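You operate a simulated robot arm through the tools that you are given. There is no shell and no other tool. Be economical: measure what you need, move in short steps, check, and stop when the job is done.

You are at the controls of a simulated robot arm. One attempt, no reset.

## Task
Put the orange jar in the navy bucket. Put the cream slab on the navy bench top away on the top of the black mat. Put two of the small banded lids from the navy bench top on the shelf under the olive bench. The order is free.

Only the result counts: the job must be done as asked and must still hold three seconds after the hand-in. Knocking over, shifting, dropping, spilling or breaking anything else fails it. A push-on lid holds only when it is set on centred and level and pressed home; a screw cap is set on level and turned clockwise until tight.

## Robot
A 7-joint arm with a fingered hand on a trunk, on a base that drives. Base frame: it is fixed to the floor where the robot stands at the start and does not move with it; the origin is under the middle of the robot, x ahead of it, y to its left, z up; the surface under the hand at the start is at about z = 850. Units: mm, degrees, N and s.
With the tool pointing down near the work surface it reaches from about 200 to 760 mm from the robot's upright axis, wherever it stands. Its first joint turns from -166.0 to 166.0 degrees. Places, roughly: cream slab [-3250, -3500, 750]; orange jar (7x7x11 cm) [600, 100, 900]; shelf under the olive bench [-5500, -3500, 200]; small banded lid [-3500, -3750, 750]; small banded lid (7x7x6 cm) [-4300, -3500, 800]; top of the black mat (29x20 cm) [-1900, 1260, 800]. Payload 4 kg.
Tool frame: the origin (TCP) lies between the finger pads and is the grasp point; the fingertips stand 28 mm ahead of it; z points along the fingers, y is the line along which they close. The gripper opens to 168 mm. The gripper's body begins 79 mm behind the TCP. The gripper is a hand of 4 fingers: y runs from the thumb to the fingers, the wrist lies at [0, 0, -249] in the tool frame, and closing takes about 1.5 s.
Orientation is told as [roll, pitch, yaw] about the base's x, y, z axes, in that order, counted from this pose: with the fingers straight down and closing along the base's y, the tool's x points along the base's -x, its y along +y and its z along -z.

## Interface
- The arm moves only by the tool nudge_tool. Its argument "rows" is a list that holds one entry, the list of rows, each a list of 7 numbers: the shift along the tool's x, y, z in mm, then the turn, a rotation vector about the tool's x, y, z in degrees, then the gripper command, from -1 (shut) to 1 (fully open), values between in proportion. In form: [[[x, y, z, ax, ay, az, jaw], ...]]. A call has 1 to 8 rows; each row is the pose to reach, as a shift and turn from the pose commanded when the call began, along the tool's axes at that moment. A row lasts 0.2 s, in which the tool goes at most 50 mm and 8.6 degrees; a call with a longer step from one row to the next is refused whole, and so is a gripper value outside its range. Where a pose cannot be reached the arm comes as near as it can. A force on the tool above 40 N (or 10 N above the force at the start of the call, whichever is more), or a blocked arm, ends the call early, and 0.2 s more pass. Each finger travels about 153 mm/s and halts on what it meets, pressing with about 30 N; the grip force reading is that of the motor and also rises with nothing between the fingers. The clock runs only during rows and for 0.2 s after the last one: add rows that repeat a pose to give the fingers time. It gives the time, the measured TCP pose, the force on the tool (base axes), the opening and the grip force at its end, in the units of the frame above (readings bear some noise), with the torque about the TCP (base axes, N m) and any sound that the robot's microphone picked up, and new pictures: "pictures" is both (left out), scene, wrist or none.
- Cameras (640 x 400 px; columns grow to the right, rows downward): "scene" is now at [7.1, 118.1, 1478.9]; the picture's right is [-0.56, -0.83, -0.00], its down [-0.59, 0.39, -0.71] and it looks along [0.59, -0.39, -0.71] (base axes); focal length 280 px, centre (320, 200). "wrist" rides on the gripper at [60, -60, -110] in the tool frame; the picture's right is [0.71, 0.71, 0.00], its down [-0.56, 0.56, -0.61] and it looks along [-0.43, 0.43, 0.79] (tool axes); focal length 265 px, centre (320, 200).
- raise_lower(by): slides the trunk up (or, below 0, down) by that many mm; the arm and the scene camera ride with it, the base frame stays. It gives what a move gives, with no picture.
- drive_base(legs): drives the robot by 1 to 6 legs, each [ahead, turn to the left] in mm and degrees, along the robot's own axes; the way and the turn of a leg run together, so that a leg with both is an arc; at most 1500 mm and 180 degrees a leg. The arm and the cameras ride along, it lands a little off, and it stops where it bumps. It gives what a move gives, and a new picture of the scene camera.
- set_grasp(shape): the hand has 4 fingers and takes this shape, open, in about a second: jaw (thumb against the fingers, like two jaws); tri (thumb and two fingers); tip (a fingertip pinch); poke (one finger out to press); point (the index stretched); flat (the hand flat); cup (the hand cupped); fist (a fist). The gripper value then closes the fingers along that shape, each until it touches; the sizes above hold for jaw. It gives what a move gives, with no picture.
- aim_head(pan, tilt): turns the head with the scene camera to pan (to the left, within 155 degrees either way) and tilt (down, from -29 to 69), counted from straight ahead of the robot. It gives what a move gives, and a new picture of the scene camera.
- measure_at(camera, pixels): for up to 12 pixels [column, row] of the newest picture of that camera ("zoom" is the newest enlarged one), the place [x, y, z] in the base frame of the surface seen there, good to about 2 mm. The clock stands still meanwhile.
- enlarge(camera, box): a new picture of the part [left, top, right, bottom] of that camera's present view, enlarged. The clock stands still meanwhile.
- close_job(): hands the job in; it is judged then, once.

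Go step by step. Measure first, check grasps and placings, and put right what went wrong. The budget is 110 turns and 260 pictures, counting those below and the enlarged ones. Unless the task says otherwise, let go and move clear before handing in, and close with one line.

The tools are called after "Emit:" by a JSON object that holds its "method" and its "body". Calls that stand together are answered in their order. nudge_tool: Moves the arm, as the interface text tells. Its arguments: {"type":"object","properties":{"rows":{"type":"array"},"pictures":{"type":"string","enum":["both","scene","wrist","none"]}},"required":["rows"]} The other tools are called the same way: raise_lower (by) slides the trunk up or down; set_grasp (shape) gives the hand a shape; drive_base (legs) drives the base; aim_head (pan, tilt) turns the head that bears the scene camera; measure_at (camera, pixels) gives the place of the surface under pixels of a picture; enlarge (camera, box) takes an enlarged picture of a part of a camera's view; close_job () hands the job in.

At the start:

```text
clock: 0.0
ee_pos: [376.9, -282.8, 1041.7]
tool_rot: [0.1, 0.1, 0.2]
contact_force: [0.3, 0.1, -0.2]
torque: [0.01, 0.0, 0.02]
finger_gap: 167.8
finger_force: 0.0
shape: jaw
trunk travel left (down, up): [-500.0, 90.0]
robot x, y, heading: [1.6, 1.4, 0.3]
head pan, tilt: [-33.8, 44.9]
```

scene: 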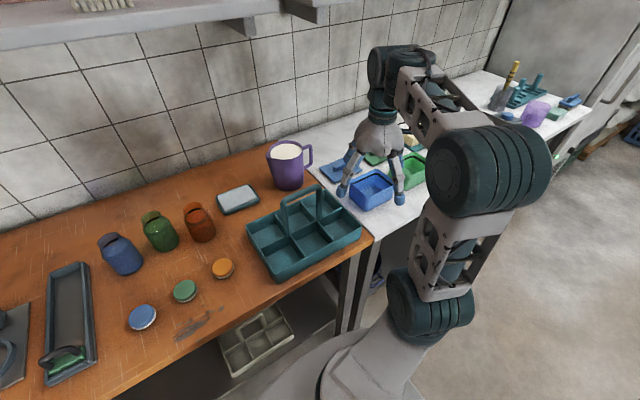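
wrist: 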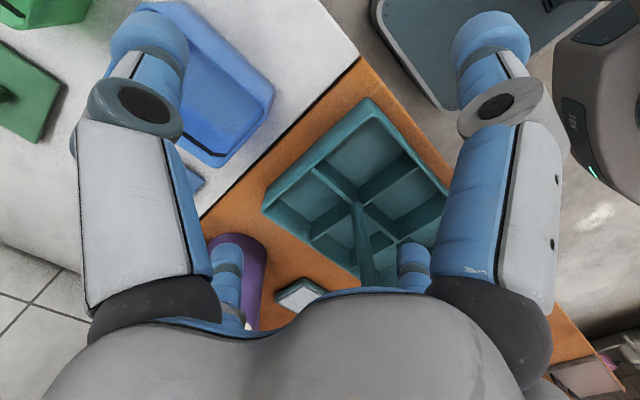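

The scene shows the orange jar near (199,222) and its orange cap at (222,268). I'll measure these and enlarge the jar.

Emit:
{"method": "measure_at", "body": {"camera": "scene", "pixels": [[199, 212], [203, 238], [186, 215], [213, 215], [222, 266], [160, 232], [185, 290], [238, 198], [305, 235], [150, 300]]}}

Emit:
{"method": "enlarge", "body": {"camera": "scene", "box": [80, 160, 280, 340]}}

Emit:
{"method": "aim_head", "body": {"pan": 150, "tilt": 20}}

```text
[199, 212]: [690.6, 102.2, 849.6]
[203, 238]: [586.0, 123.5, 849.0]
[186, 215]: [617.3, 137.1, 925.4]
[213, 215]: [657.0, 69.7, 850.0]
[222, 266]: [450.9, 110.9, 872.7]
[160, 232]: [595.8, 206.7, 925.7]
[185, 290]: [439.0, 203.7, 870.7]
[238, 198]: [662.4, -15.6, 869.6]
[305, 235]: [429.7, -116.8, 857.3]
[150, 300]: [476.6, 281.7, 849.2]
```

```text
2.22 times, centred on (180, 250) of scene
```

zoom: 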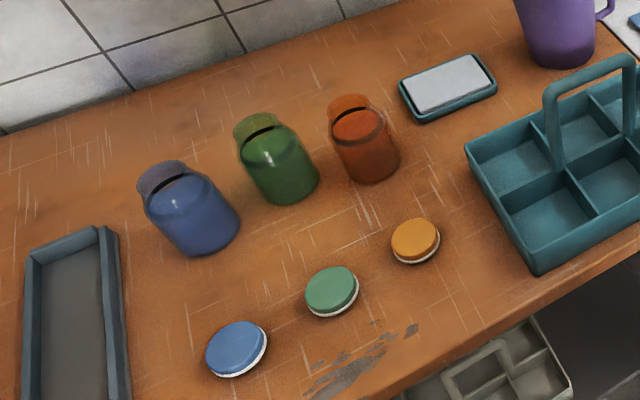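

```text
clock: 2.7
ee_pos: [379.0, -283.1, 1042.6]
tool_rot: [-0.1, 0.1, 0.2]
contact_force: [-0.3, 0.4, 0.1]
torque: [0.01, -0.01, 0.01]
finger_gap: 167.8
finger_force: 0.2
shape: jaw
trunk travel left (down, up): [-500.0, 90.0]
robot x, y, heading: [-1.6, 3.4, -0.4]
head pan, tilt: [150.0, 20.0]
```

scene: 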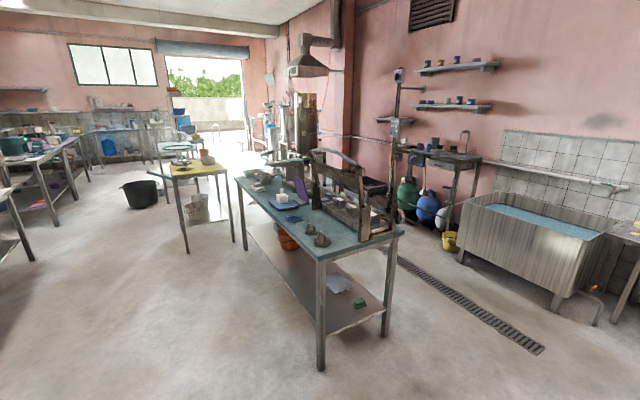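

A large workshop: teal bench, dark bucket at (140,193), yellow bucket at (450,240). I'll survey the other directions and enlarge details.

Emit:
{"method": "enlarge", "body": {"camera": "scene", "box": [220, 130, 420, 255]}}

Emit:
{"method": "enlarge", "body": {"camera": "scene", "box": [0, 90, 240, 240]}}

Emit:
{"method": "measure_at", "body": {"camera": "scene", "pixels": [[140, 205], [205, 168], [310, 215], [40, 160], [140, 183], [290, 205], [450, 242]]}}

Emit:
{"method": "aim_head", "body": {"pan": -150, "tilt": 15}}

Emit:
{"method": "aim_head", "body": {"pan": -90, "tilt": 25}}

Emit:
{"method": "aim_head", "body": {"pan": 80, "tilt": 30}}

```text
3.20 times, centred on (320, 192) of scene
```

zoom: 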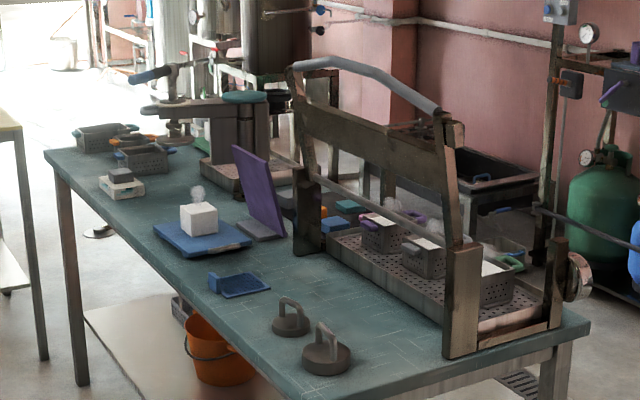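

```text
2.67 times, centred on (120, 165) of scene
```

zoom: 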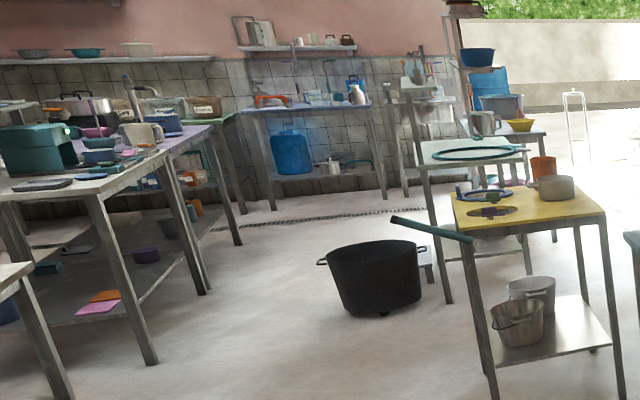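

```text
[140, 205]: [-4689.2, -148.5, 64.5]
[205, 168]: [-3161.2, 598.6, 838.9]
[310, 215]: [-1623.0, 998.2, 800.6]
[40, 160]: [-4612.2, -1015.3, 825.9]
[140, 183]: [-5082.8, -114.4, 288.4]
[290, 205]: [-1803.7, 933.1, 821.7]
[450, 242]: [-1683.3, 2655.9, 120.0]
```

```text
clock: 6.8
ee_pos: [378.1, -283.0, 1042.1]
tool_rot: [0.0, -0.1, 0.2]
contact_force: [-0.5, 0.5, -0.9]
torque: [0.02, -0.01, 0.0]
finger_gap: 167.8
finger_force: 0.1
shape: jaw
trunk travel left (down, up): [-500.0, 90.0]
robot x, y, heading: [2.9, 2.0, -0.2]
head pan, tilt: [-150.0, 15.0]
```

scene: 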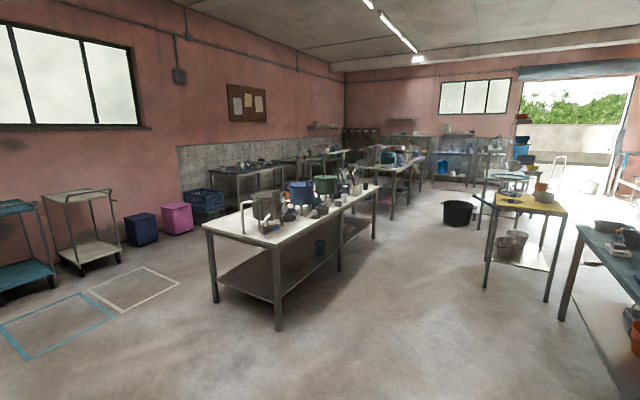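

```text
clock: 8.1
ee_pos: [377.3, -283.7, 1042.6]
tool_rot: [0.0, 0.0, 0.2]
contact_force: [0.8, -1.3, 0.4]
torque: [0.01, 0.02, -0.01]
finger_gap: 167.9
finger_force: 0.1
shape: jaw
trunk travel left (down, up): [-500.0, 90.0]
robot x, y, heading: [-0.9, 1.1, -0.1]
head pan, tilt: [-90.0, 25.0]
```

scene: 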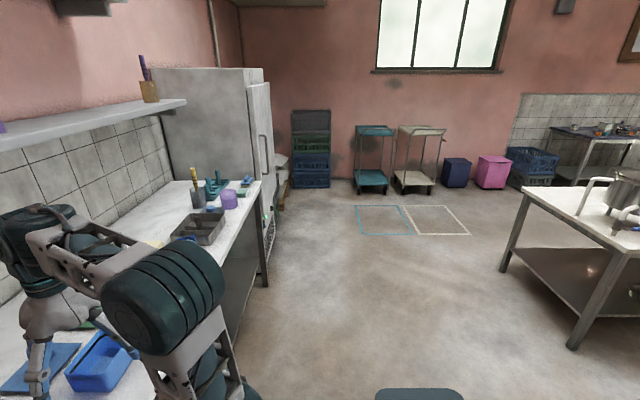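

```text
clock: 10.7
ee_pos: [377.7, -283.3, 1042.3]
tool_rot: [0.1, 0.1, 0.2]
contact_force: [0.4, -0.1, -0.5]
torque: [-0.05, 0.01, 0.01]
finger_gap: 167.7
finger_force: 0.1
shape: jaw
trunk travel left (down, up): [-500.0, 90.0]
robot x, y, heading: [-1.0, 1.8, -0.0]
head pan, tilt: [80.0, 30.0]
```

scene: 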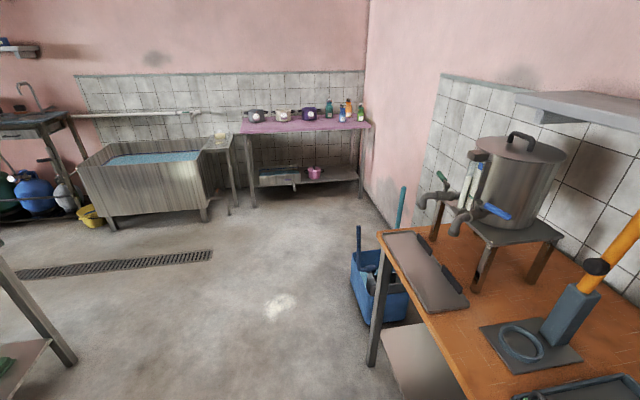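

The blue mop bucket at (375,290) could be the navy bucket, but there may be others. I'll enlarge it, then look at the dark bins and navy bench direction.

Emit:
{"method": "enlarge", "body": {"camera": "scene", "box": [320, 200, 480, 340]}}

Emit:
{"method": "enlarge", "body": {"camera": "scene", "box": [0, 80, 380, 240]}}

Emit:
{"method": "measure_at", "body": {"camera": "scene", "pixels": [[363, 285], [385, 305], [370, 275], [92, 214], [315, 173], [400, 330]]}}

Emit:
{"method": "aim_head", "body": {"pan": -135, "tilt": 15}}

Emit:
{"method": "enlarge", "body": {"camera": "scene", "box": [240, 80, 560, 280]}}

Emit:
{"method": "enlarge", "body": {"camera": "scene", "box": [100, 100, 340, 250]}}

```text
2.86 times, centred on (400, 270) of scene
```

zoom: 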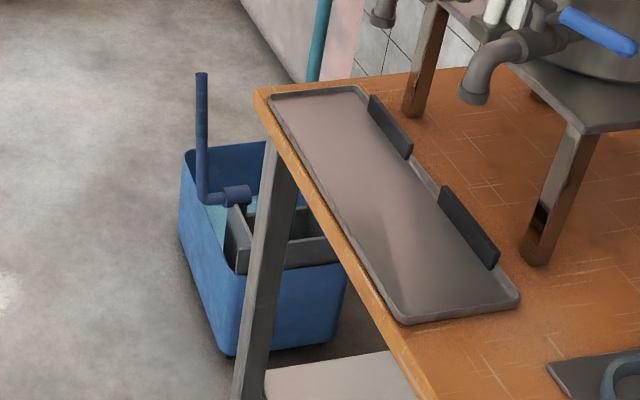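

```text
1.68 times, centred on (190, 160) of scene
```

zoom: 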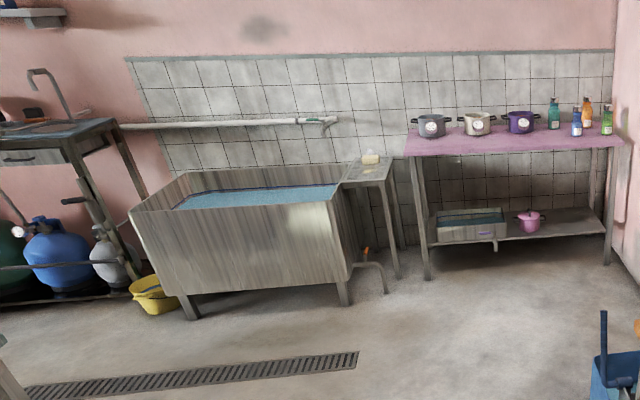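

```text
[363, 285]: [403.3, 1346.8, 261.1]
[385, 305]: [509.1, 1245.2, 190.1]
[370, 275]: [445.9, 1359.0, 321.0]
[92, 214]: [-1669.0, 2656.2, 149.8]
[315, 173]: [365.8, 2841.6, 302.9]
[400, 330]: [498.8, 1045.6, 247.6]
```

```text
clock: 13.8
ee_pos: [378.1, -284.2, 1042.4]
tool_rot: [0.0, 0.0, 0.2]
contact_force: [0.1, 0.2, 0.9]
torque: [0.01, 0.04, -0.01]
finger_gap: 168.1
finger_force: 0.0
shape: jaw
trunk travel left (down, up): [-500.0, 90.0]
robot x, y, heading: [0.4, -0.1, 0.0]
head pan, tilt: [-135.0, 15.0]
```

scene: 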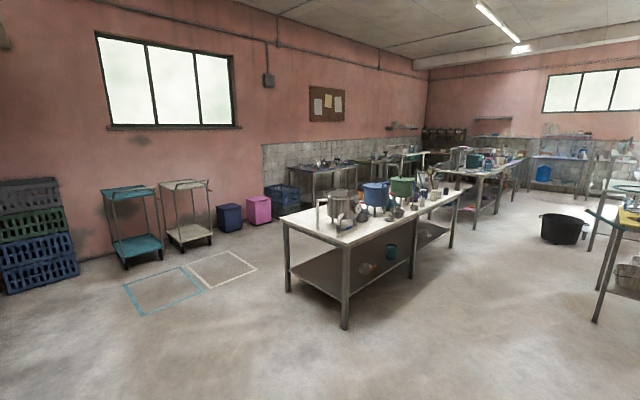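

```text
2.00 times, centred on (400, 180) of scene
```

zoom: 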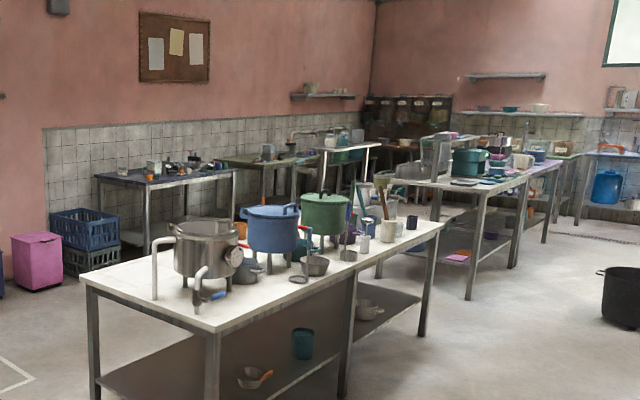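

```text
2.67 times, centred on (220, 175) of scene
```

zoom: 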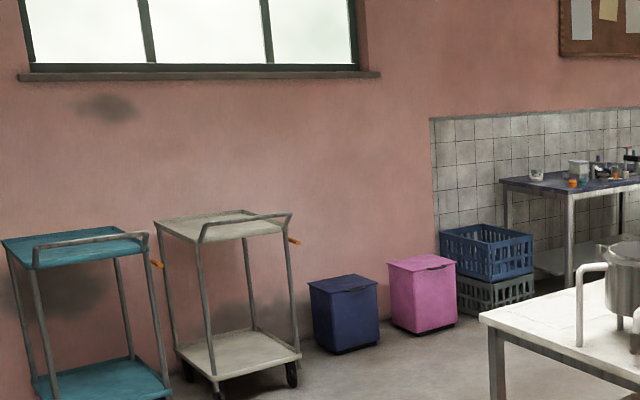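

No certain navy bucket yet; the closed navy bin at (230,218) is a lidded bin. I'll survey further in the remaining directions.

Emit:
{"method": "aim_head", "body": {"pan": 120, "tilt": 20}}

Emit:
{"method": "enlarge", "body": {"camera": "scene", "box": [200, 120, 440, 270]}}

Emit:
{"method": "aim_head", "body": {"pan": 40, "tilt": 40}}

Emit:
{"method": "aim_head", "body": {"pan": 155, "tilt": 15}}

Emit:
{"method": "enlarge", "body": {"camera": "scene", "box": [0, 100, 160, 200]}}

Emit:
{"method": "enlarge", "body": {"camera": "scene", "box": [160, 100, 320, 200]}}

```text
clock: 17.4
ee_pos: [377.6, -283.6, 1042.8]
tool_rot: [0.0, 0.1, 0.2]
contact_force: [-0.5, 0.0, -0.2]
torque: [0.0, 0.0, 0.01]
finger_gap: 167.9
finger_force: 0.0
shape: jaw
trunk travel left (down, up): [-500.0, 90.0]
robot x, y, heading: [0.1, 4.7, -0.2]
head pan, tilt: [120.0, 20.0]
```

scene: 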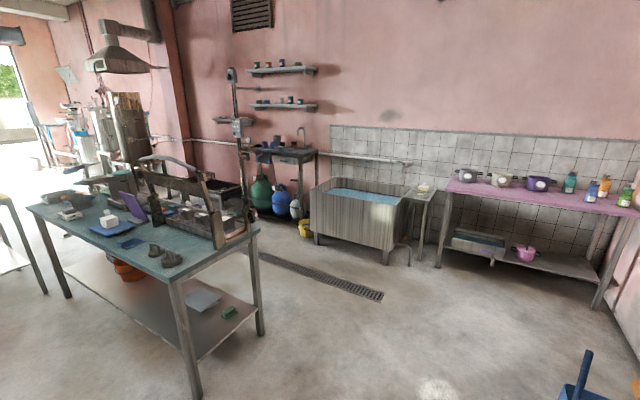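

```text
2.67 times, centred on (320, 195) of scene
```

zoom: 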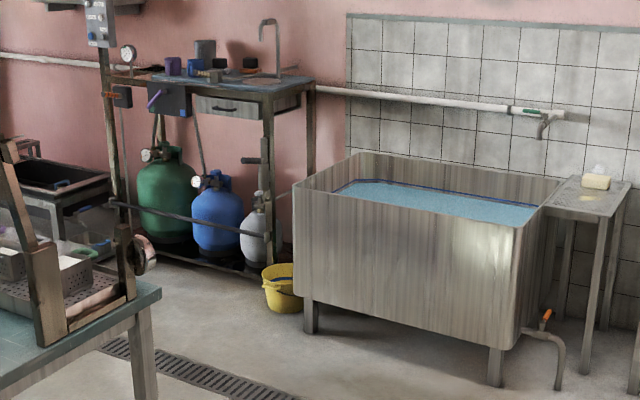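

```text
clock: 18.9
ee_pos: [377.7, -283.0, 1043.2]
tool_rot: [0.0, 0.0, 0.1]
contact_force: [-0.5, 0.3, -0.1]
torque: [-0.04, -0.01, -0.02]
finger_gap: 168.1
finger_force: 0.0
shape: jaw
trunk travel left (down, up): [-500.0, 90.0]
robot x, y, heading: [2.0, -1.5, -0.1]
head pan, tilt: [40.0, 40.0]
```

scene: 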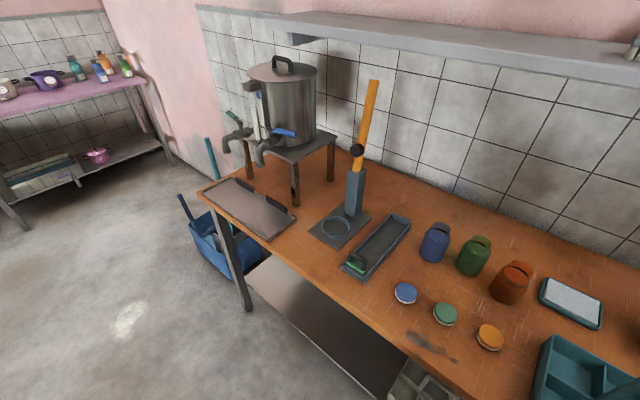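

```text
clock: 20.8
ee_pos: [377.0, -284.4, 1043.0]
tool_rot: [0.0, 0.0, 0.2]
contact_force: [-0.1, 0.1, 0.2]
torque: [0.0, -0.02, 0.01]
finger_gap: 168.0
finger_force: 0.0
shape: jaw
trunk travel left (down, up): [-500.0, 90.0]
robot x, y, heading: [0.2, 3.2, -0.3]
head pan, tilt: [154.7, 15.0]
```

scene: 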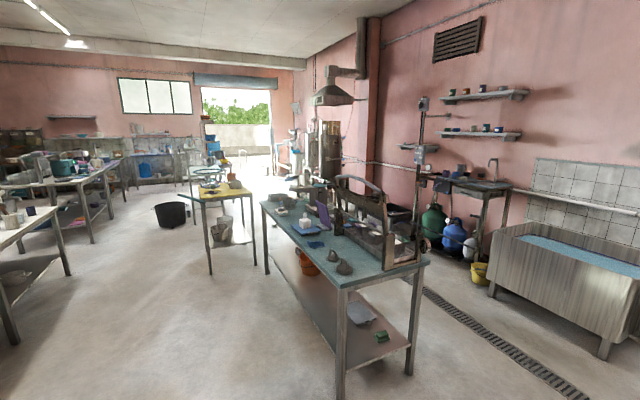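

```text
4.00 times, centred on (80, 150) of scene
```

zoom: 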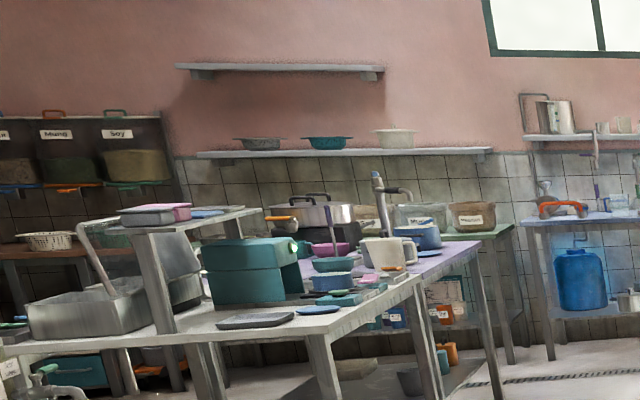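

```text
4.00 times, centred on (240, 150) of scene
```

zoom: 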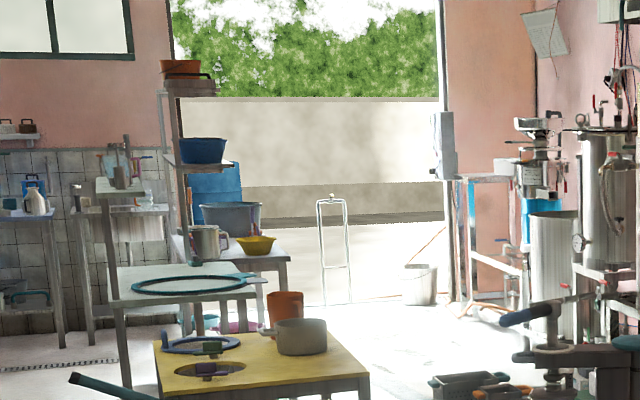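

No clear navy bucket beyond the mop bucket; I'll keep looking while travelling. Now measuring bench corners for route planning toward the navy bench.

Emit:
{"method": "measure_at", "body": {"camera": "scene", "pixels": [[340, 288], [264, 204], [428, 262], [207, 275], [254, 262], [205, 228], [70, 275]]}}

Emit:
{"method": "aim_head", "body": {"pan": -135, "tilt": 15}}

Emit:
{"method": "measure_at", "body": {"camera": "scene", "pixels": [[346, 325], [284, 216], [345, 245], [470, 187], [286, 170], [358, 163], [362, 160], [227, 218], [207, 220], [289, 290], [300, 215], [480, 170]]}}

Emit:
{"method": "enlarge", "body": {"camera": "scene", "box": [250, 130, 410, 230]}}

Emit:
{"method": "measure_at", "body": {"camera": "zoom", "pixels": [[150, 155], [410, 150], [420, 125], [440, 115], [560, 120], [585, 110], [180, 240], [130, 300], [205, 135], [260, 125]]}}

```text
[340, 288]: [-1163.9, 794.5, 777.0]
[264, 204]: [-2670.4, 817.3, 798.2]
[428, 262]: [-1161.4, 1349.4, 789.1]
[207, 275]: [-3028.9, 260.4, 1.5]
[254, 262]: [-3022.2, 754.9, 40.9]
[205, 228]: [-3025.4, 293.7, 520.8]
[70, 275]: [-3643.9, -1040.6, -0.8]
```

```text
clock: 24.8
ee_pos: [377.6, -282.6, 1042.2]
tool_rot: [0.0, 0.1, 0.2]
contact_force: [0.4, -0.1, 0.2]
torque: [-0.01, 0.0, -0.03]
finger_gap: 168.1
finger_force: 0.1
shape: jaw
trunk travel left (down, up): [-500.0, 90.0]
robot x, y, heading: [-1.6, 1.6, -0.0]
head pan, tilt: [-135.0, 15.0]
```

scene: 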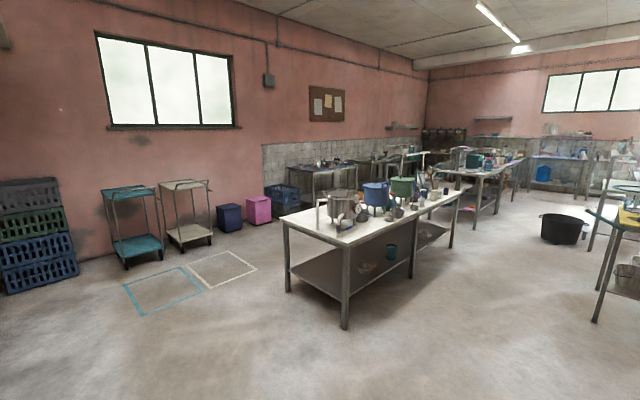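

```text
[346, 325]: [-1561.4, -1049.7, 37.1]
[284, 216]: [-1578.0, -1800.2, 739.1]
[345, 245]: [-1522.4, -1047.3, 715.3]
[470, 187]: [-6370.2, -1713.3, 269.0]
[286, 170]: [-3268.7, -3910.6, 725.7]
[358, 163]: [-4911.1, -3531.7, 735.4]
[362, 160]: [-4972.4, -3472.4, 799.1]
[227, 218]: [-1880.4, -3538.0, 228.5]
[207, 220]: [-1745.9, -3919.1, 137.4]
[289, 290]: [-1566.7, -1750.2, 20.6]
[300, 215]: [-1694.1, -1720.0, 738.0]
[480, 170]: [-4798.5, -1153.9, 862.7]
```

```text
4.00 times, centred on (330, 180) of scene
```

zoom: 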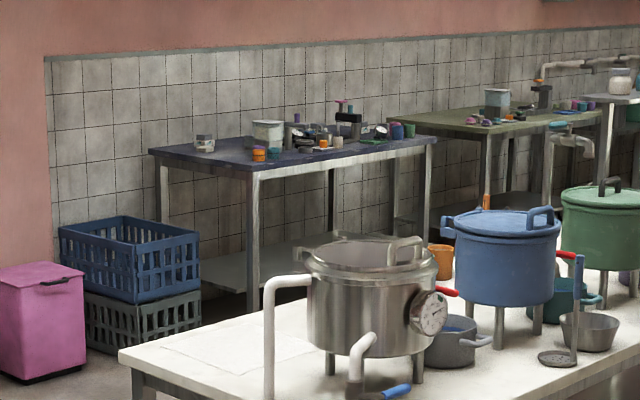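

```text
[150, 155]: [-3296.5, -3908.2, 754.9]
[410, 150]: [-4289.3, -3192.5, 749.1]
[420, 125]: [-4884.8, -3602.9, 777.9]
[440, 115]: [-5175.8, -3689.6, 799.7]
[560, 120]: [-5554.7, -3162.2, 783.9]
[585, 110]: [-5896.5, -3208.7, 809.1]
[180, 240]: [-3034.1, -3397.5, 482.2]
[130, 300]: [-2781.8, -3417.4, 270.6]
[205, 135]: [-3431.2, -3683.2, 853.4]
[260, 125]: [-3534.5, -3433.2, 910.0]
```

The navy bench spans about x −3100…−4450 with front edge y≈−3190. The white bench starts at x≈−1560 between y −1050 and −1800. I'll raise, back off, and drive round into the corridor at y≈−2500.

Emit:
{"method": "raise_lower", "body": {"by": 85}}

Emit:
{"method": "drive_base", "body": {"legs": [[-600, 0], [0, -90], [1300, 0], [1150, 0], [0, -90]]}}

```text
clock: 26.0
ee_pos: [376.5, -282.6, 1126.9]
tool_rot: [0.0, 0.1, 0.2]
contact_force: [0.5, 0.6, -0.4]
torque: [-0.02, -0.01, -0.03]
finger_gap: 168.0
finger_force: 0.0
shape: jaw
trunk travel left (down, up): [-585.0, 5.0]
robot x, y, heading: [-0.6, 1.6, -0.1]
head pan, tilt: [-135.0, 15.0]
```

```text
clock: 48.6
ee_pos: [-874.7, -2202.3, 1128.3]
tool_rot: [-0.1, 0.0, -176.5]
contact_force: [-0.6, 0.9, 0.0]
torque: [0.01, -0.01, 0.0]
finger_gap: 167.5
finger_force: 0.0
shape: jaw
trunk travel left (down, up): [-585.0, 5.0]
robot x, y, heading: [-481.0, -2462.0, -176.6]
head pan, tilt: [-135.0, 15.0]
```

scene: 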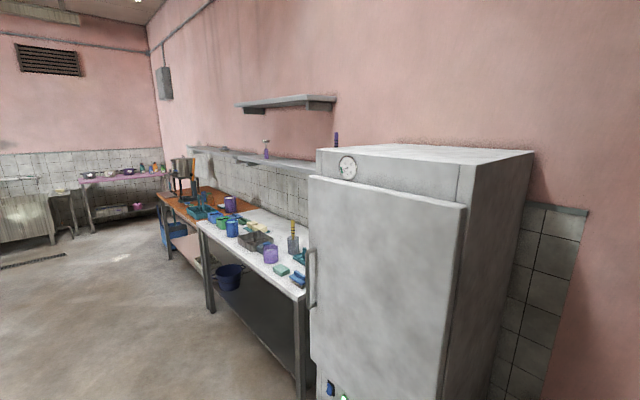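

There's a navy bucket under the white bench at (229,278) — hanging/standing there. Measure it.

Emit:
{"method": "enlarge", "body": {"camera": "scene", "box": [150, 200, 310, 300]}}

Emit:
{"method": "measure_at", "body": {"camera": "scene", "pixels": [[229, 280], [215, 272], [244, 270], [228, 268], [208, 310], [228, 289], [300, 300], [200, 225], [160, 195]]}}

Emit:
{"method": "aim_head", "body": {"pan": 20, "tilt": 25}}

```text
4.00 times, centred on (230, 250) of scene
```

zoom: 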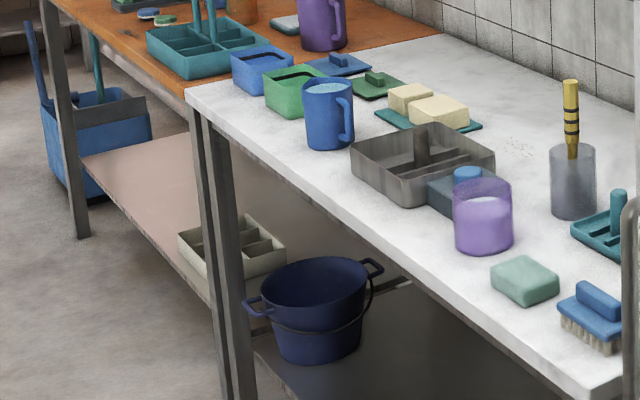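

```text
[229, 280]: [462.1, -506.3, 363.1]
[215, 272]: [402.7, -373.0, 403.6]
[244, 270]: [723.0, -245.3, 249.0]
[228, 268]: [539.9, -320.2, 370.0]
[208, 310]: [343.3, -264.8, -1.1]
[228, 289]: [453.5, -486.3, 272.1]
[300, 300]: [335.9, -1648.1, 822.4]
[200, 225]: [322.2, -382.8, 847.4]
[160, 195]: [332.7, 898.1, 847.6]
```

```text
clock: 51.0
ee_pos: [-875.2, -2202.0, 1127.3]
tool_rot: [0.0, 0.0, -176.5]
contact_force: [0.4, -0.1, -0.2]
torque: [0.02, -0.01, -0.02]
finger_gap: 167.9
finger_force: 0.0
shape: jaw
trunk travel left (down, up): [-585.0, 5.0]
robot x, y, heading: [-481.1, -2465.0, -176.6]
head pan, tilt: [20.0, 25.0]
```

scene: 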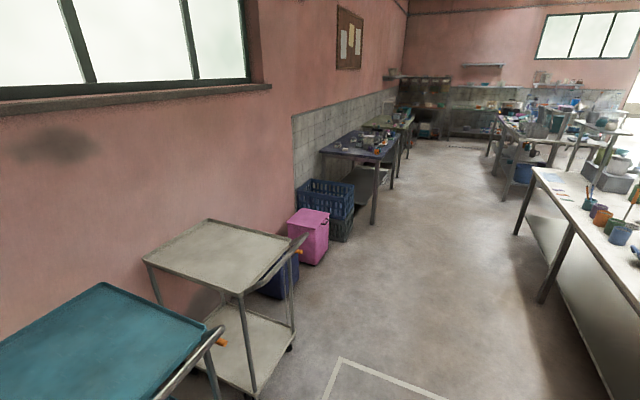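

The navy bucket is on the shelf under the white bench at about (510,−420), rim z≈400. Now drive on to the navy bench and look.

Emit:
{"method": "drive_base", "body": {"legs": [[1500, -1], [1400, 0], [0, 88]]}}

Emit:
{"method": "aim_head", "body": {"pan": 0, "tilt": 40}}

```text
clock: 68.7
ee_pos: [-3627.9, -3068.3, 1128.6]
tool_rot: [0.0, 0.0, -86.4]
contact_force: [0.6, 0.3, 0.0]
torque: [0.0, 0.01, 0.01]
finger_gap: 168.0
finger_force: 0.0
shape: jaw
trunk travel left (down, up): [-585.0, 5.0]
robot x, y, heading: [-3367.8, -2672.7, -86.5]
head pan, tilt: [20.0, 25.0]
```

scene: 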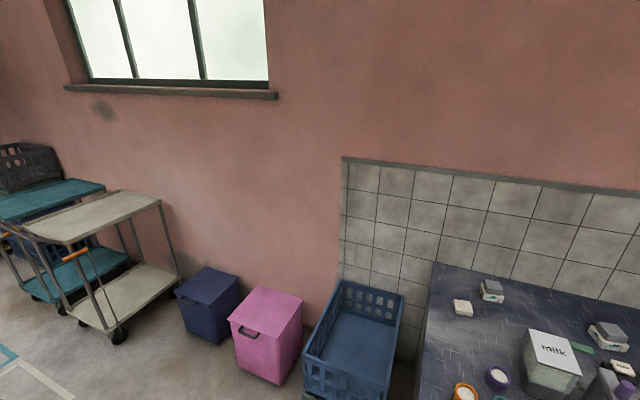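

```text
clock: 69.6
ee_pos: [-3627.0, -3068.2, 1128.8]
tool_rot: [-0.1, 0.0, -86.4]
contact_force: [0.3, -0.5, 0.2]
torque: [0.02, -0.01, 0.0]
finger_gap: 168.3
finger_force: 0.1
shape: jaw
trunk travel left (down, up): [-585.0, 5.0]
robot x, y, heading: [-3367.4, -2677.9, -86.6]
head pan, tilt: [0.0, 40.0]
```

scene: 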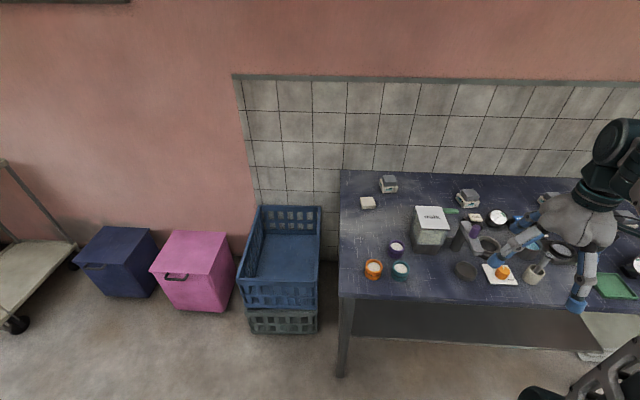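

Emit:
{"method": "enlarge", "body": {"camera": "scene", "box": [330, 160, 490, 300]}}

Emit:
{"method": "enlarge", "body": {"camera": "scene", "box": [450, 180, 640, 310]}}

Emit:
{"method": "measure_at", "body": {"camera": "scene", "pixels": [[367, 201], [389, 181], [389, 187], [397, 247], [374, 268], [400, 269], [468, 194], [468, 201], [343, 292], [345, 175], [475, 216], [545, 297]]}}

Emit:
{"method": "aim_head", "body": {"pan": -35, "tilt": 40}}

Emit:
{"method": "enlarge", "body": {"camera": "scene", "box": [220, 160, 460, 330]}}

```text
2.86 times, centred on (410, 230) of scene
```

zoom: 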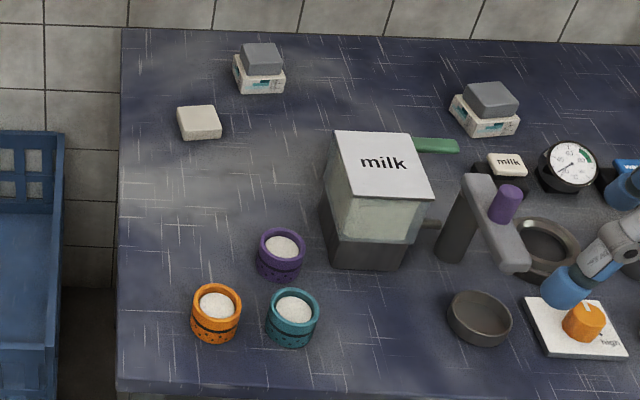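

```text
3.08 times, centred on (545, 245) of scene
```

zoom: 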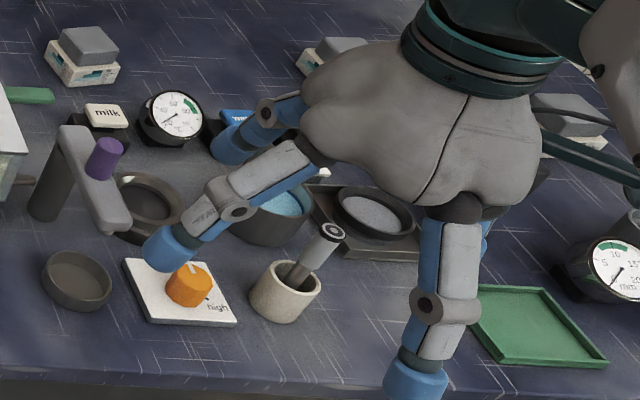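

```text
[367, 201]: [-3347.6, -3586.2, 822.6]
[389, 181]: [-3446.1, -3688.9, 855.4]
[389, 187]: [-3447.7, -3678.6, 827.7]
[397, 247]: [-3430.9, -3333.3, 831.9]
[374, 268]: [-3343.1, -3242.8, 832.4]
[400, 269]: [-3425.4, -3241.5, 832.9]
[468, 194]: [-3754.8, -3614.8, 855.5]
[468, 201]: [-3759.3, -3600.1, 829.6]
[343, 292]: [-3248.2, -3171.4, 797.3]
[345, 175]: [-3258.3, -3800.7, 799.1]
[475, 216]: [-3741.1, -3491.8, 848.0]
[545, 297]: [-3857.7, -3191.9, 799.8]
```

```text
clock: 70.6
ee_pos: [-3627.4, -3067.8, 1128.7]
tool_rot: [-0.1, 0.1, -86.5]
contact_force: [-0.9, -0.1, -0.3]
torque: [0.0, 0.0, 0.04]
finger_gap: 167.7
finger_force: 0.0
shape: jaw
trunk travel left (down, up): [-585.0, 5.0]
robot x, y, heading: [-3366.8, -2672.2, -86.7]
head pan, tilt: [-35.0, 40.0]
```

scene: 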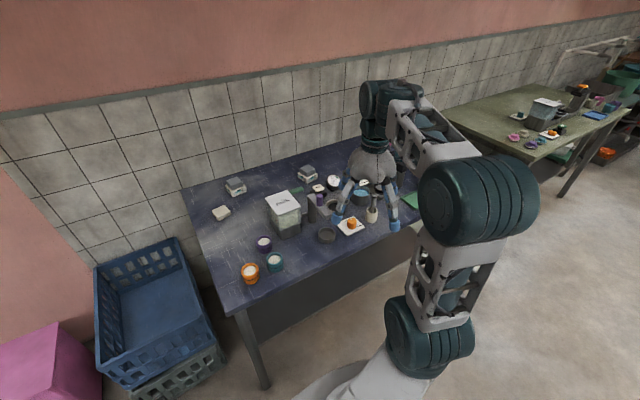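

```text
2.35 times, centred on (340, 245) of scene
```

zoom: 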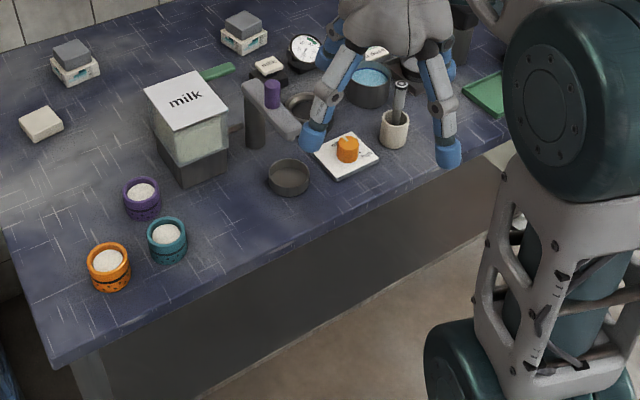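

The bench top is at z≈800; the cream slab is at about (−3348,−3586). The banded things with grey tops at (389,185) and (468,198) match the lid listing; I'll zoom closely to identify them.

Emit:
{"method": "enlarge", "body": {"camera": "scene", "box": [215, 160, 335, 235]}}

Emit:
{"method": "enlarge", "body": {"camera": "scene", "box": [230, 225, 300, 290]}}

Emit:
{"method": "measure_at", "body": {"camera": "scene", "pixels": [[235, 184], [225, 192], [245, 188], [308, 172], [299, 177], [221, 210]]}}

Emit:
{"method": "nudge_tool", "body": {"rows": [[[0, 0, -30, 0, 0, 0, 1]]], "pictures": "wrist"}}

```text
5.33 times, centred on (275, 198) of scene
```

zoom: 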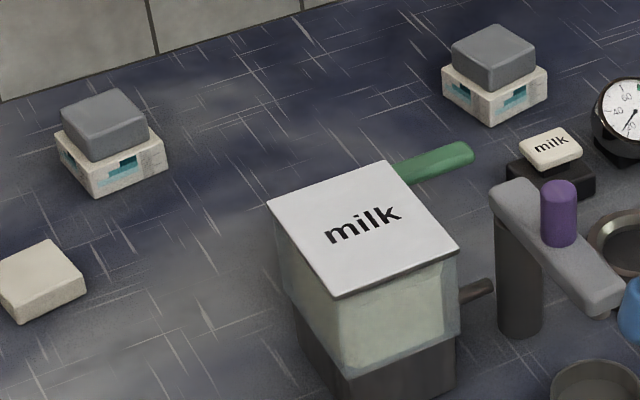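

```text
6.15 times, centred on (265, 258) of scene
```

zoom: 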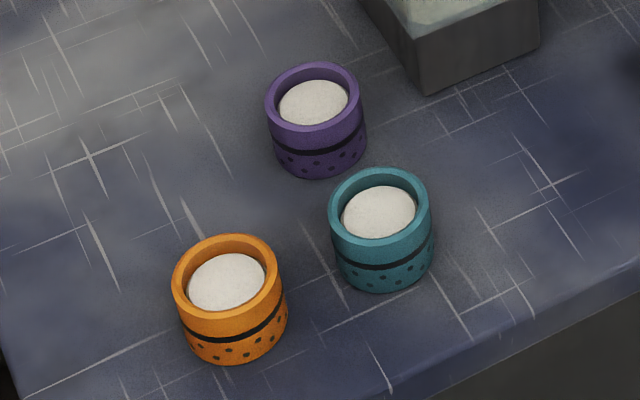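

```text
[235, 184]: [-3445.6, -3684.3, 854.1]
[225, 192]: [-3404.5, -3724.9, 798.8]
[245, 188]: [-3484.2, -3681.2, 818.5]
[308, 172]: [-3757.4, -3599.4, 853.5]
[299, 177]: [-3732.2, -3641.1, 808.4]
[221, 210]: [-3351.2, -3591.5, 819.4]
```

```text
clock: 71.0
ee_pos: [-3627.3, -3065.7, 1159.9]
tool_rot: [0.1, -0.1, -86.4]
contact_force: [-0.4, 0.3, 0.4]
torque: [0.02, -0.01, -0.01]
finger_gap: 167.9
finger_force: 0.0
shape: jaw
trunk travel left (down, up): [-585.0, 5.0]
robot x, y, heading: [-3365.3, -2675.7, -86.7]
head pan, tilt: [-35.0, 40.0]
```

wrist: 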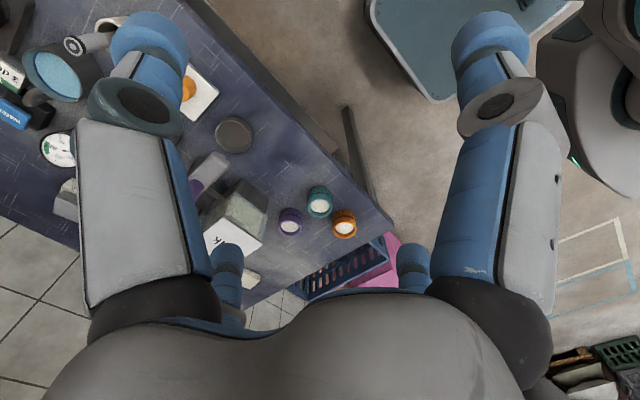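

By the listing's rounding, the lids are the white/cyan-banded items with grey tops (e.g. (−3446,−3688)); one is near x≈−4300. I'll drive west to x≈−4100, face the bench and look at the lids there.

Emit:
{"method": "drive_base", "body": {"legs": [[0, -93.3], [735, 0], [0, 90], [150, 0]]}}

Emit:
{"method": "aim_head", "body": {"pan": 0, "tilt": 45}}

```text
clock: 83.6
ee_pos: [-4368.8, -3198.8, 1159.0]
tool_rot: [0.0, 0.1, -90.2]
contact_force: [-0.2, -0.5, -0.4]
torque: [0.02, -0.02, -0.01]
finger_gap: 168.0
finger_force: 0.0
shape: jaw
trunk travel left (down, up): [-585.0, 5.0]
robot x, y, heading: [-4086.0, -2822.3, -90.2]
head pan, tilt: [-35.0, 40.0]
```

scene: 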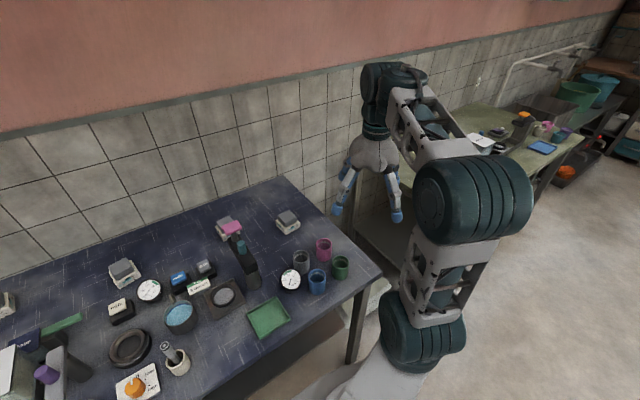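

```text
clock: 84.6
ee_pos: [-4369.1, -3196.9, 1158.5]
tool_rot: [0.0, 0.0, -90.0]
contact_force: [-0.2, 0.1, 0.3]
torque: [-0.01, 0.0, -0.03]
finger_gap: 167.8
finger_force: 0.1
shape: jaw
trunk travel left (down, up): [-585.0, 5.0]
robot x, y, heading: [-4083.8, -2825.4, -89.8]
head pan, tilt: [0.0, 45.0]
```

scene: 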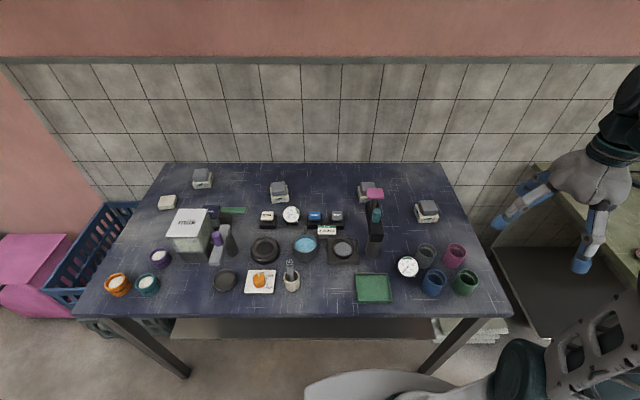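

Four banded lids show at (202,178), (279,191), (367,191), (427,212); the last and third are the most reachable. Measure.

Emit:
{"method": "measure_at", "body": {"camera": "scene", "pixels": [[427, 207], [427, 216], [416, 215], [438, 214], [279, 187], [279, 197], [365, 186], [362, 199], [376, 193], [410, 265], [480, 270]]}}

Emit:
{"method": "enlarge", "body": {"camera": "scene", "box": [340, 165, 480, 250]}}

Emit:
{"method": "enlarge", "body": {"camera": "scene", "box": [230, 165, 350, 240]}}

```text
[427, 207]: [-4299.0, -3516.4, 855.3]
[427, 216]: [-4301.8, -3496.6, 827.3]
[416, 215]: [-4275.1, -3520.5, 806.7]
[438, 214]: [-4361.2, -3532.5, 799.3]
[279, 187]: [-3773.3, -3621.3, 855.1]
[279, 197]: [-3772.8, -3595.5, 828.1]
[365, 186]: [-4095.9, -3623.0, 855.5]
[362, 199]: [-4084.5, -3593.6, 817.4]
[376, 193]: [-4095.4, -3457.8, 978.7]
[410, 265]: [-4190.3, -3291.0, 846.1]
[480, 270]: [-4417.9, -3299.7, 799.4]
```

```text
4.57 times, centred on (410, 208) of scene
```

zoom: 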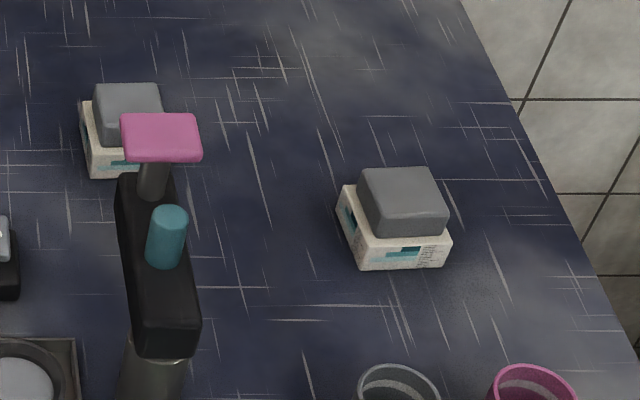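

```text
5.33 times, centred on (290, 202) of scene
```

zoom: 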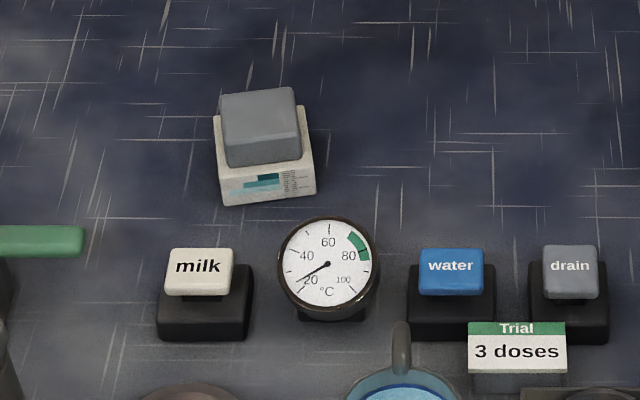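

Lid D's top centre is (−4299,−3516,855), roughly axis-aligned. With the tool closing along base x, I'll move above it.

Emit:
{"method": "nudge_tool", "body": {"rows": [[[-40, 9, 15, 0, 0, 0, 1], [-80, 18, 30, 0, 0, 0, 1], [-120, 26, 45, 0, 0, 0, 1], [-160, 35, 60, 0, 0, 0, 1], [-200, 44, 75, 0, 0, 0, 1], [-240, 53, 90, 0, 0, 0, 1], [-280, 61, 105, 0, 0, 0, 1], [-319, 70, 120, 0, 0, 0, 1]]]}}

```text
clock: 86.4
ee_pos: [-4297.1, -3518.4, 1037.4]
tool_rot: [0.1, 0.1, -90.1]
contact_force: [-0.1, -0.3, 0.0]
torque: [-0.01, 0.0, 0.02]
finger_gap: 168.0
finger_force: 0.0
shape: jaw
trunk travel left (down, up): [-585.0, 5.0]
robot x, y, heading: [-4085.6, -2824.5, -90.1]
head pan, tilt: [0.0, 45.0]
```

scene: 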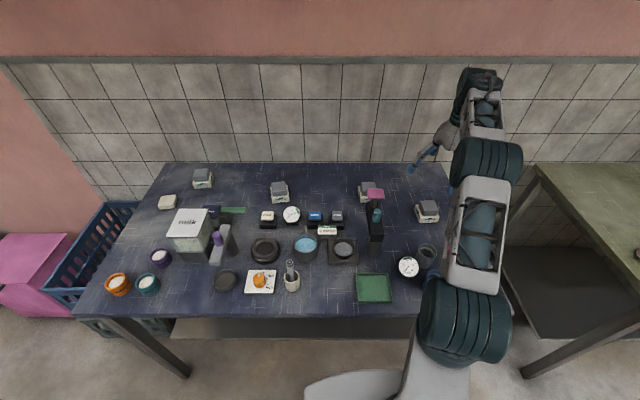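
wrist: 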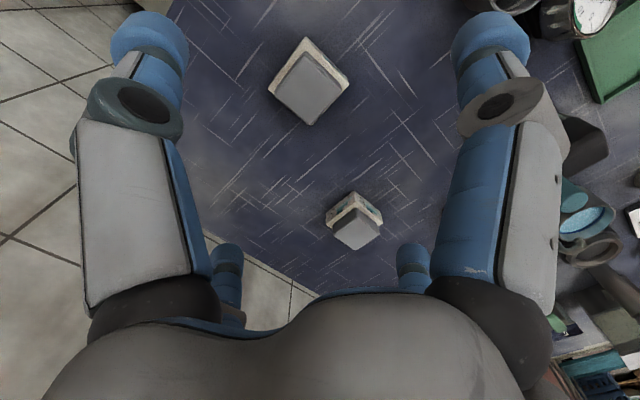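

The wrist camera sees lid D at (308,85). I'll measure its base corners for centre and yaw.

Emit:
{"method": "measure_at", "body": {"camera": "wrist", "pixels": [[312, 40], [271, 87], [346, 74], [307, 55], [279, 88], [306, 122], [341, 86], [310, 88]]}}

Emit:
{"method": "enlarge", "body": {"camera": "wrist", "box": [240, 20, 380, 140]}}

```text
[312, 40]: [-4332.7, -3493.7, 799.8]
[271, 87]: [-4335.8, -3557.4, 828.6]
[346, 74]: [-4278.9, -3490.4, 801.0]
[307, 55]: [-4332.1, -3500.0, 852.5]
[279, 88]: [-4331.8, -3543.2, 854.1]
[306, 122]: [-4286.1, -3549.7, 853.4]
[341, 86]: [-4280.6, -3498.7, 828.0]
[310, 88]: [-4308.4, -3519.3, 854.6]
```

```text
3.33 times, centred on (310, 80) of wrist
```

zoom: 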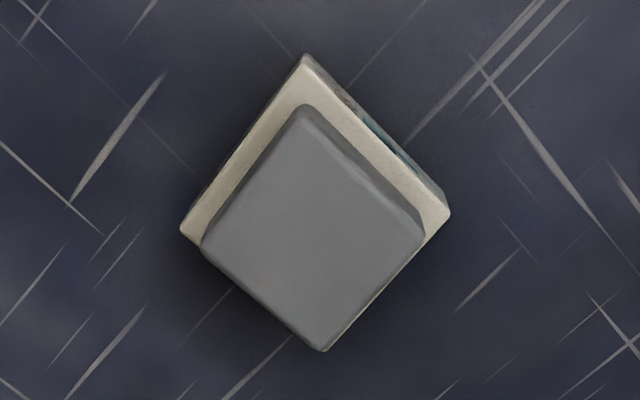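

Emit:
{"method": "measure_at", "body": {"camera": "zoom", "pixels": [[307, 62], [186, 228], [443, 212], [305, 115], [208, 240], [415, 225], [322, 342]]}}

```text
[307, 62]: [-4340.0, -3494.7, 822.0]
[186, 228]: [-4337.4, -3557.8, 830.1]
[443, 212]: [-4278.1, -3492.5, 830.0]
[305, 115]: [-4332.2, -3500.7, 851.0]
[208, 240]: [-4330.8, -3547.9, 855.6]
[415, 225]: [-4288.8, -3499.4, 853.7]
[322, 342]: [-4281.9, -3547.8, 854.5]
```

Lid base spans x −4339…−4277, y −3494…−3558, centre (−4308,−3526), yaw ~0. Descend and close.

Emit:
{"method": "nudge_tool", "body": {"rows": [[[-8, -11, 45, 0, 0, 0, 1], [-8, -11, 90, 0, 0, 0, 0.6], [-8, -11, 135, 0, 0, 0, 0.4], [-8, -11, 175, 0, 0, 0, 0.4], [-8, -11, 202, 0, 0, 0, 0.4], [-8, -11, 202, 0, 0, 0, 0.4]]]}}

```text
clock: 87.8
ee_pos: [-4307.8, -3522.4, 837.5]
tool_rot: [0.0, 0.1, -90.1]
contact_force: [0.6, -0.8, -0.9]
torque: [-0.01, 0.03, 0.01]
finger_gap: 118.3
finger_force: 0.0
shape: jaw
trunk travel left (down, up): [-585.0, 5.0]
robot x, y, heading: [-4083.9, -2817.6, -90.1]
head pan, tilt: [0.0, 45.0]
```

scene: 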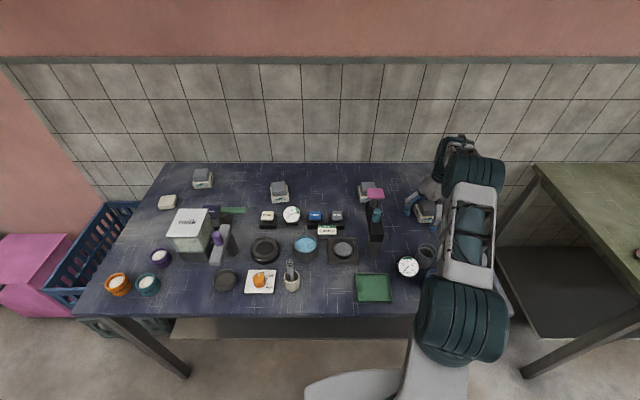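
wrist: 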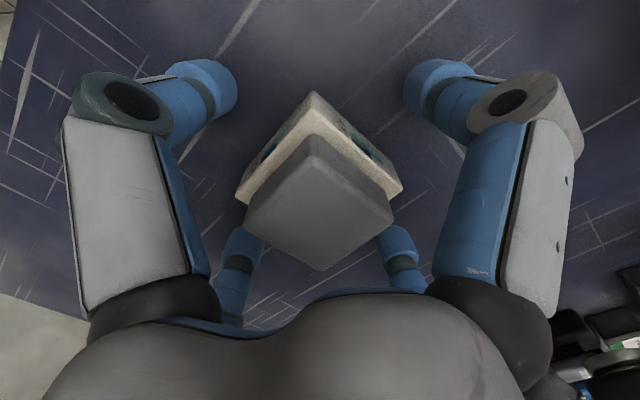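

The lid is centred between the fingertips in the wrist view. Close.

Emit:
{"method": "nudge_tool", "body": {"rows": [[[0, 0, 3, 0, 0, 0, 0], [0, 0, 3, 0, 0, 0, -0.4], [0, 0, 3, 0, 0, 0, -0.8], [0, 0, 3, 0, 0, 0, -1], [0, 0, 3, 0, 0, 0, -1], [0, 0, 3, 0, 0, 0, -1]]], "pictures": "wrist"}}

```text
clock: 89.2
ee_pos: [-4308.4, -3523.0, 833.7]
tool_rot: [0.1, 0.0, -90.1]
contact_force: [-0.4, 0.0, 0.5]
torque: [0.01, 0.02, 0.03]
finger_gap: 59.5
finger_force: 29.7
shape: jaw
trunk travel left (down, up): [-585.0, 5.0]
robot x, y, heading: [-4086.6, -2822.5, -90.1]
head pan, tilt: [0.0, 45.0]
```

wrist: 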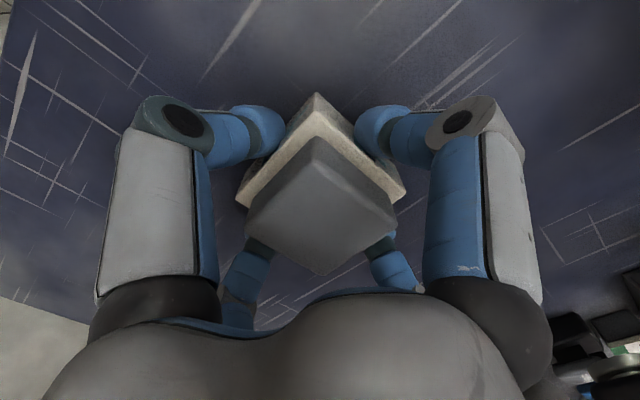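

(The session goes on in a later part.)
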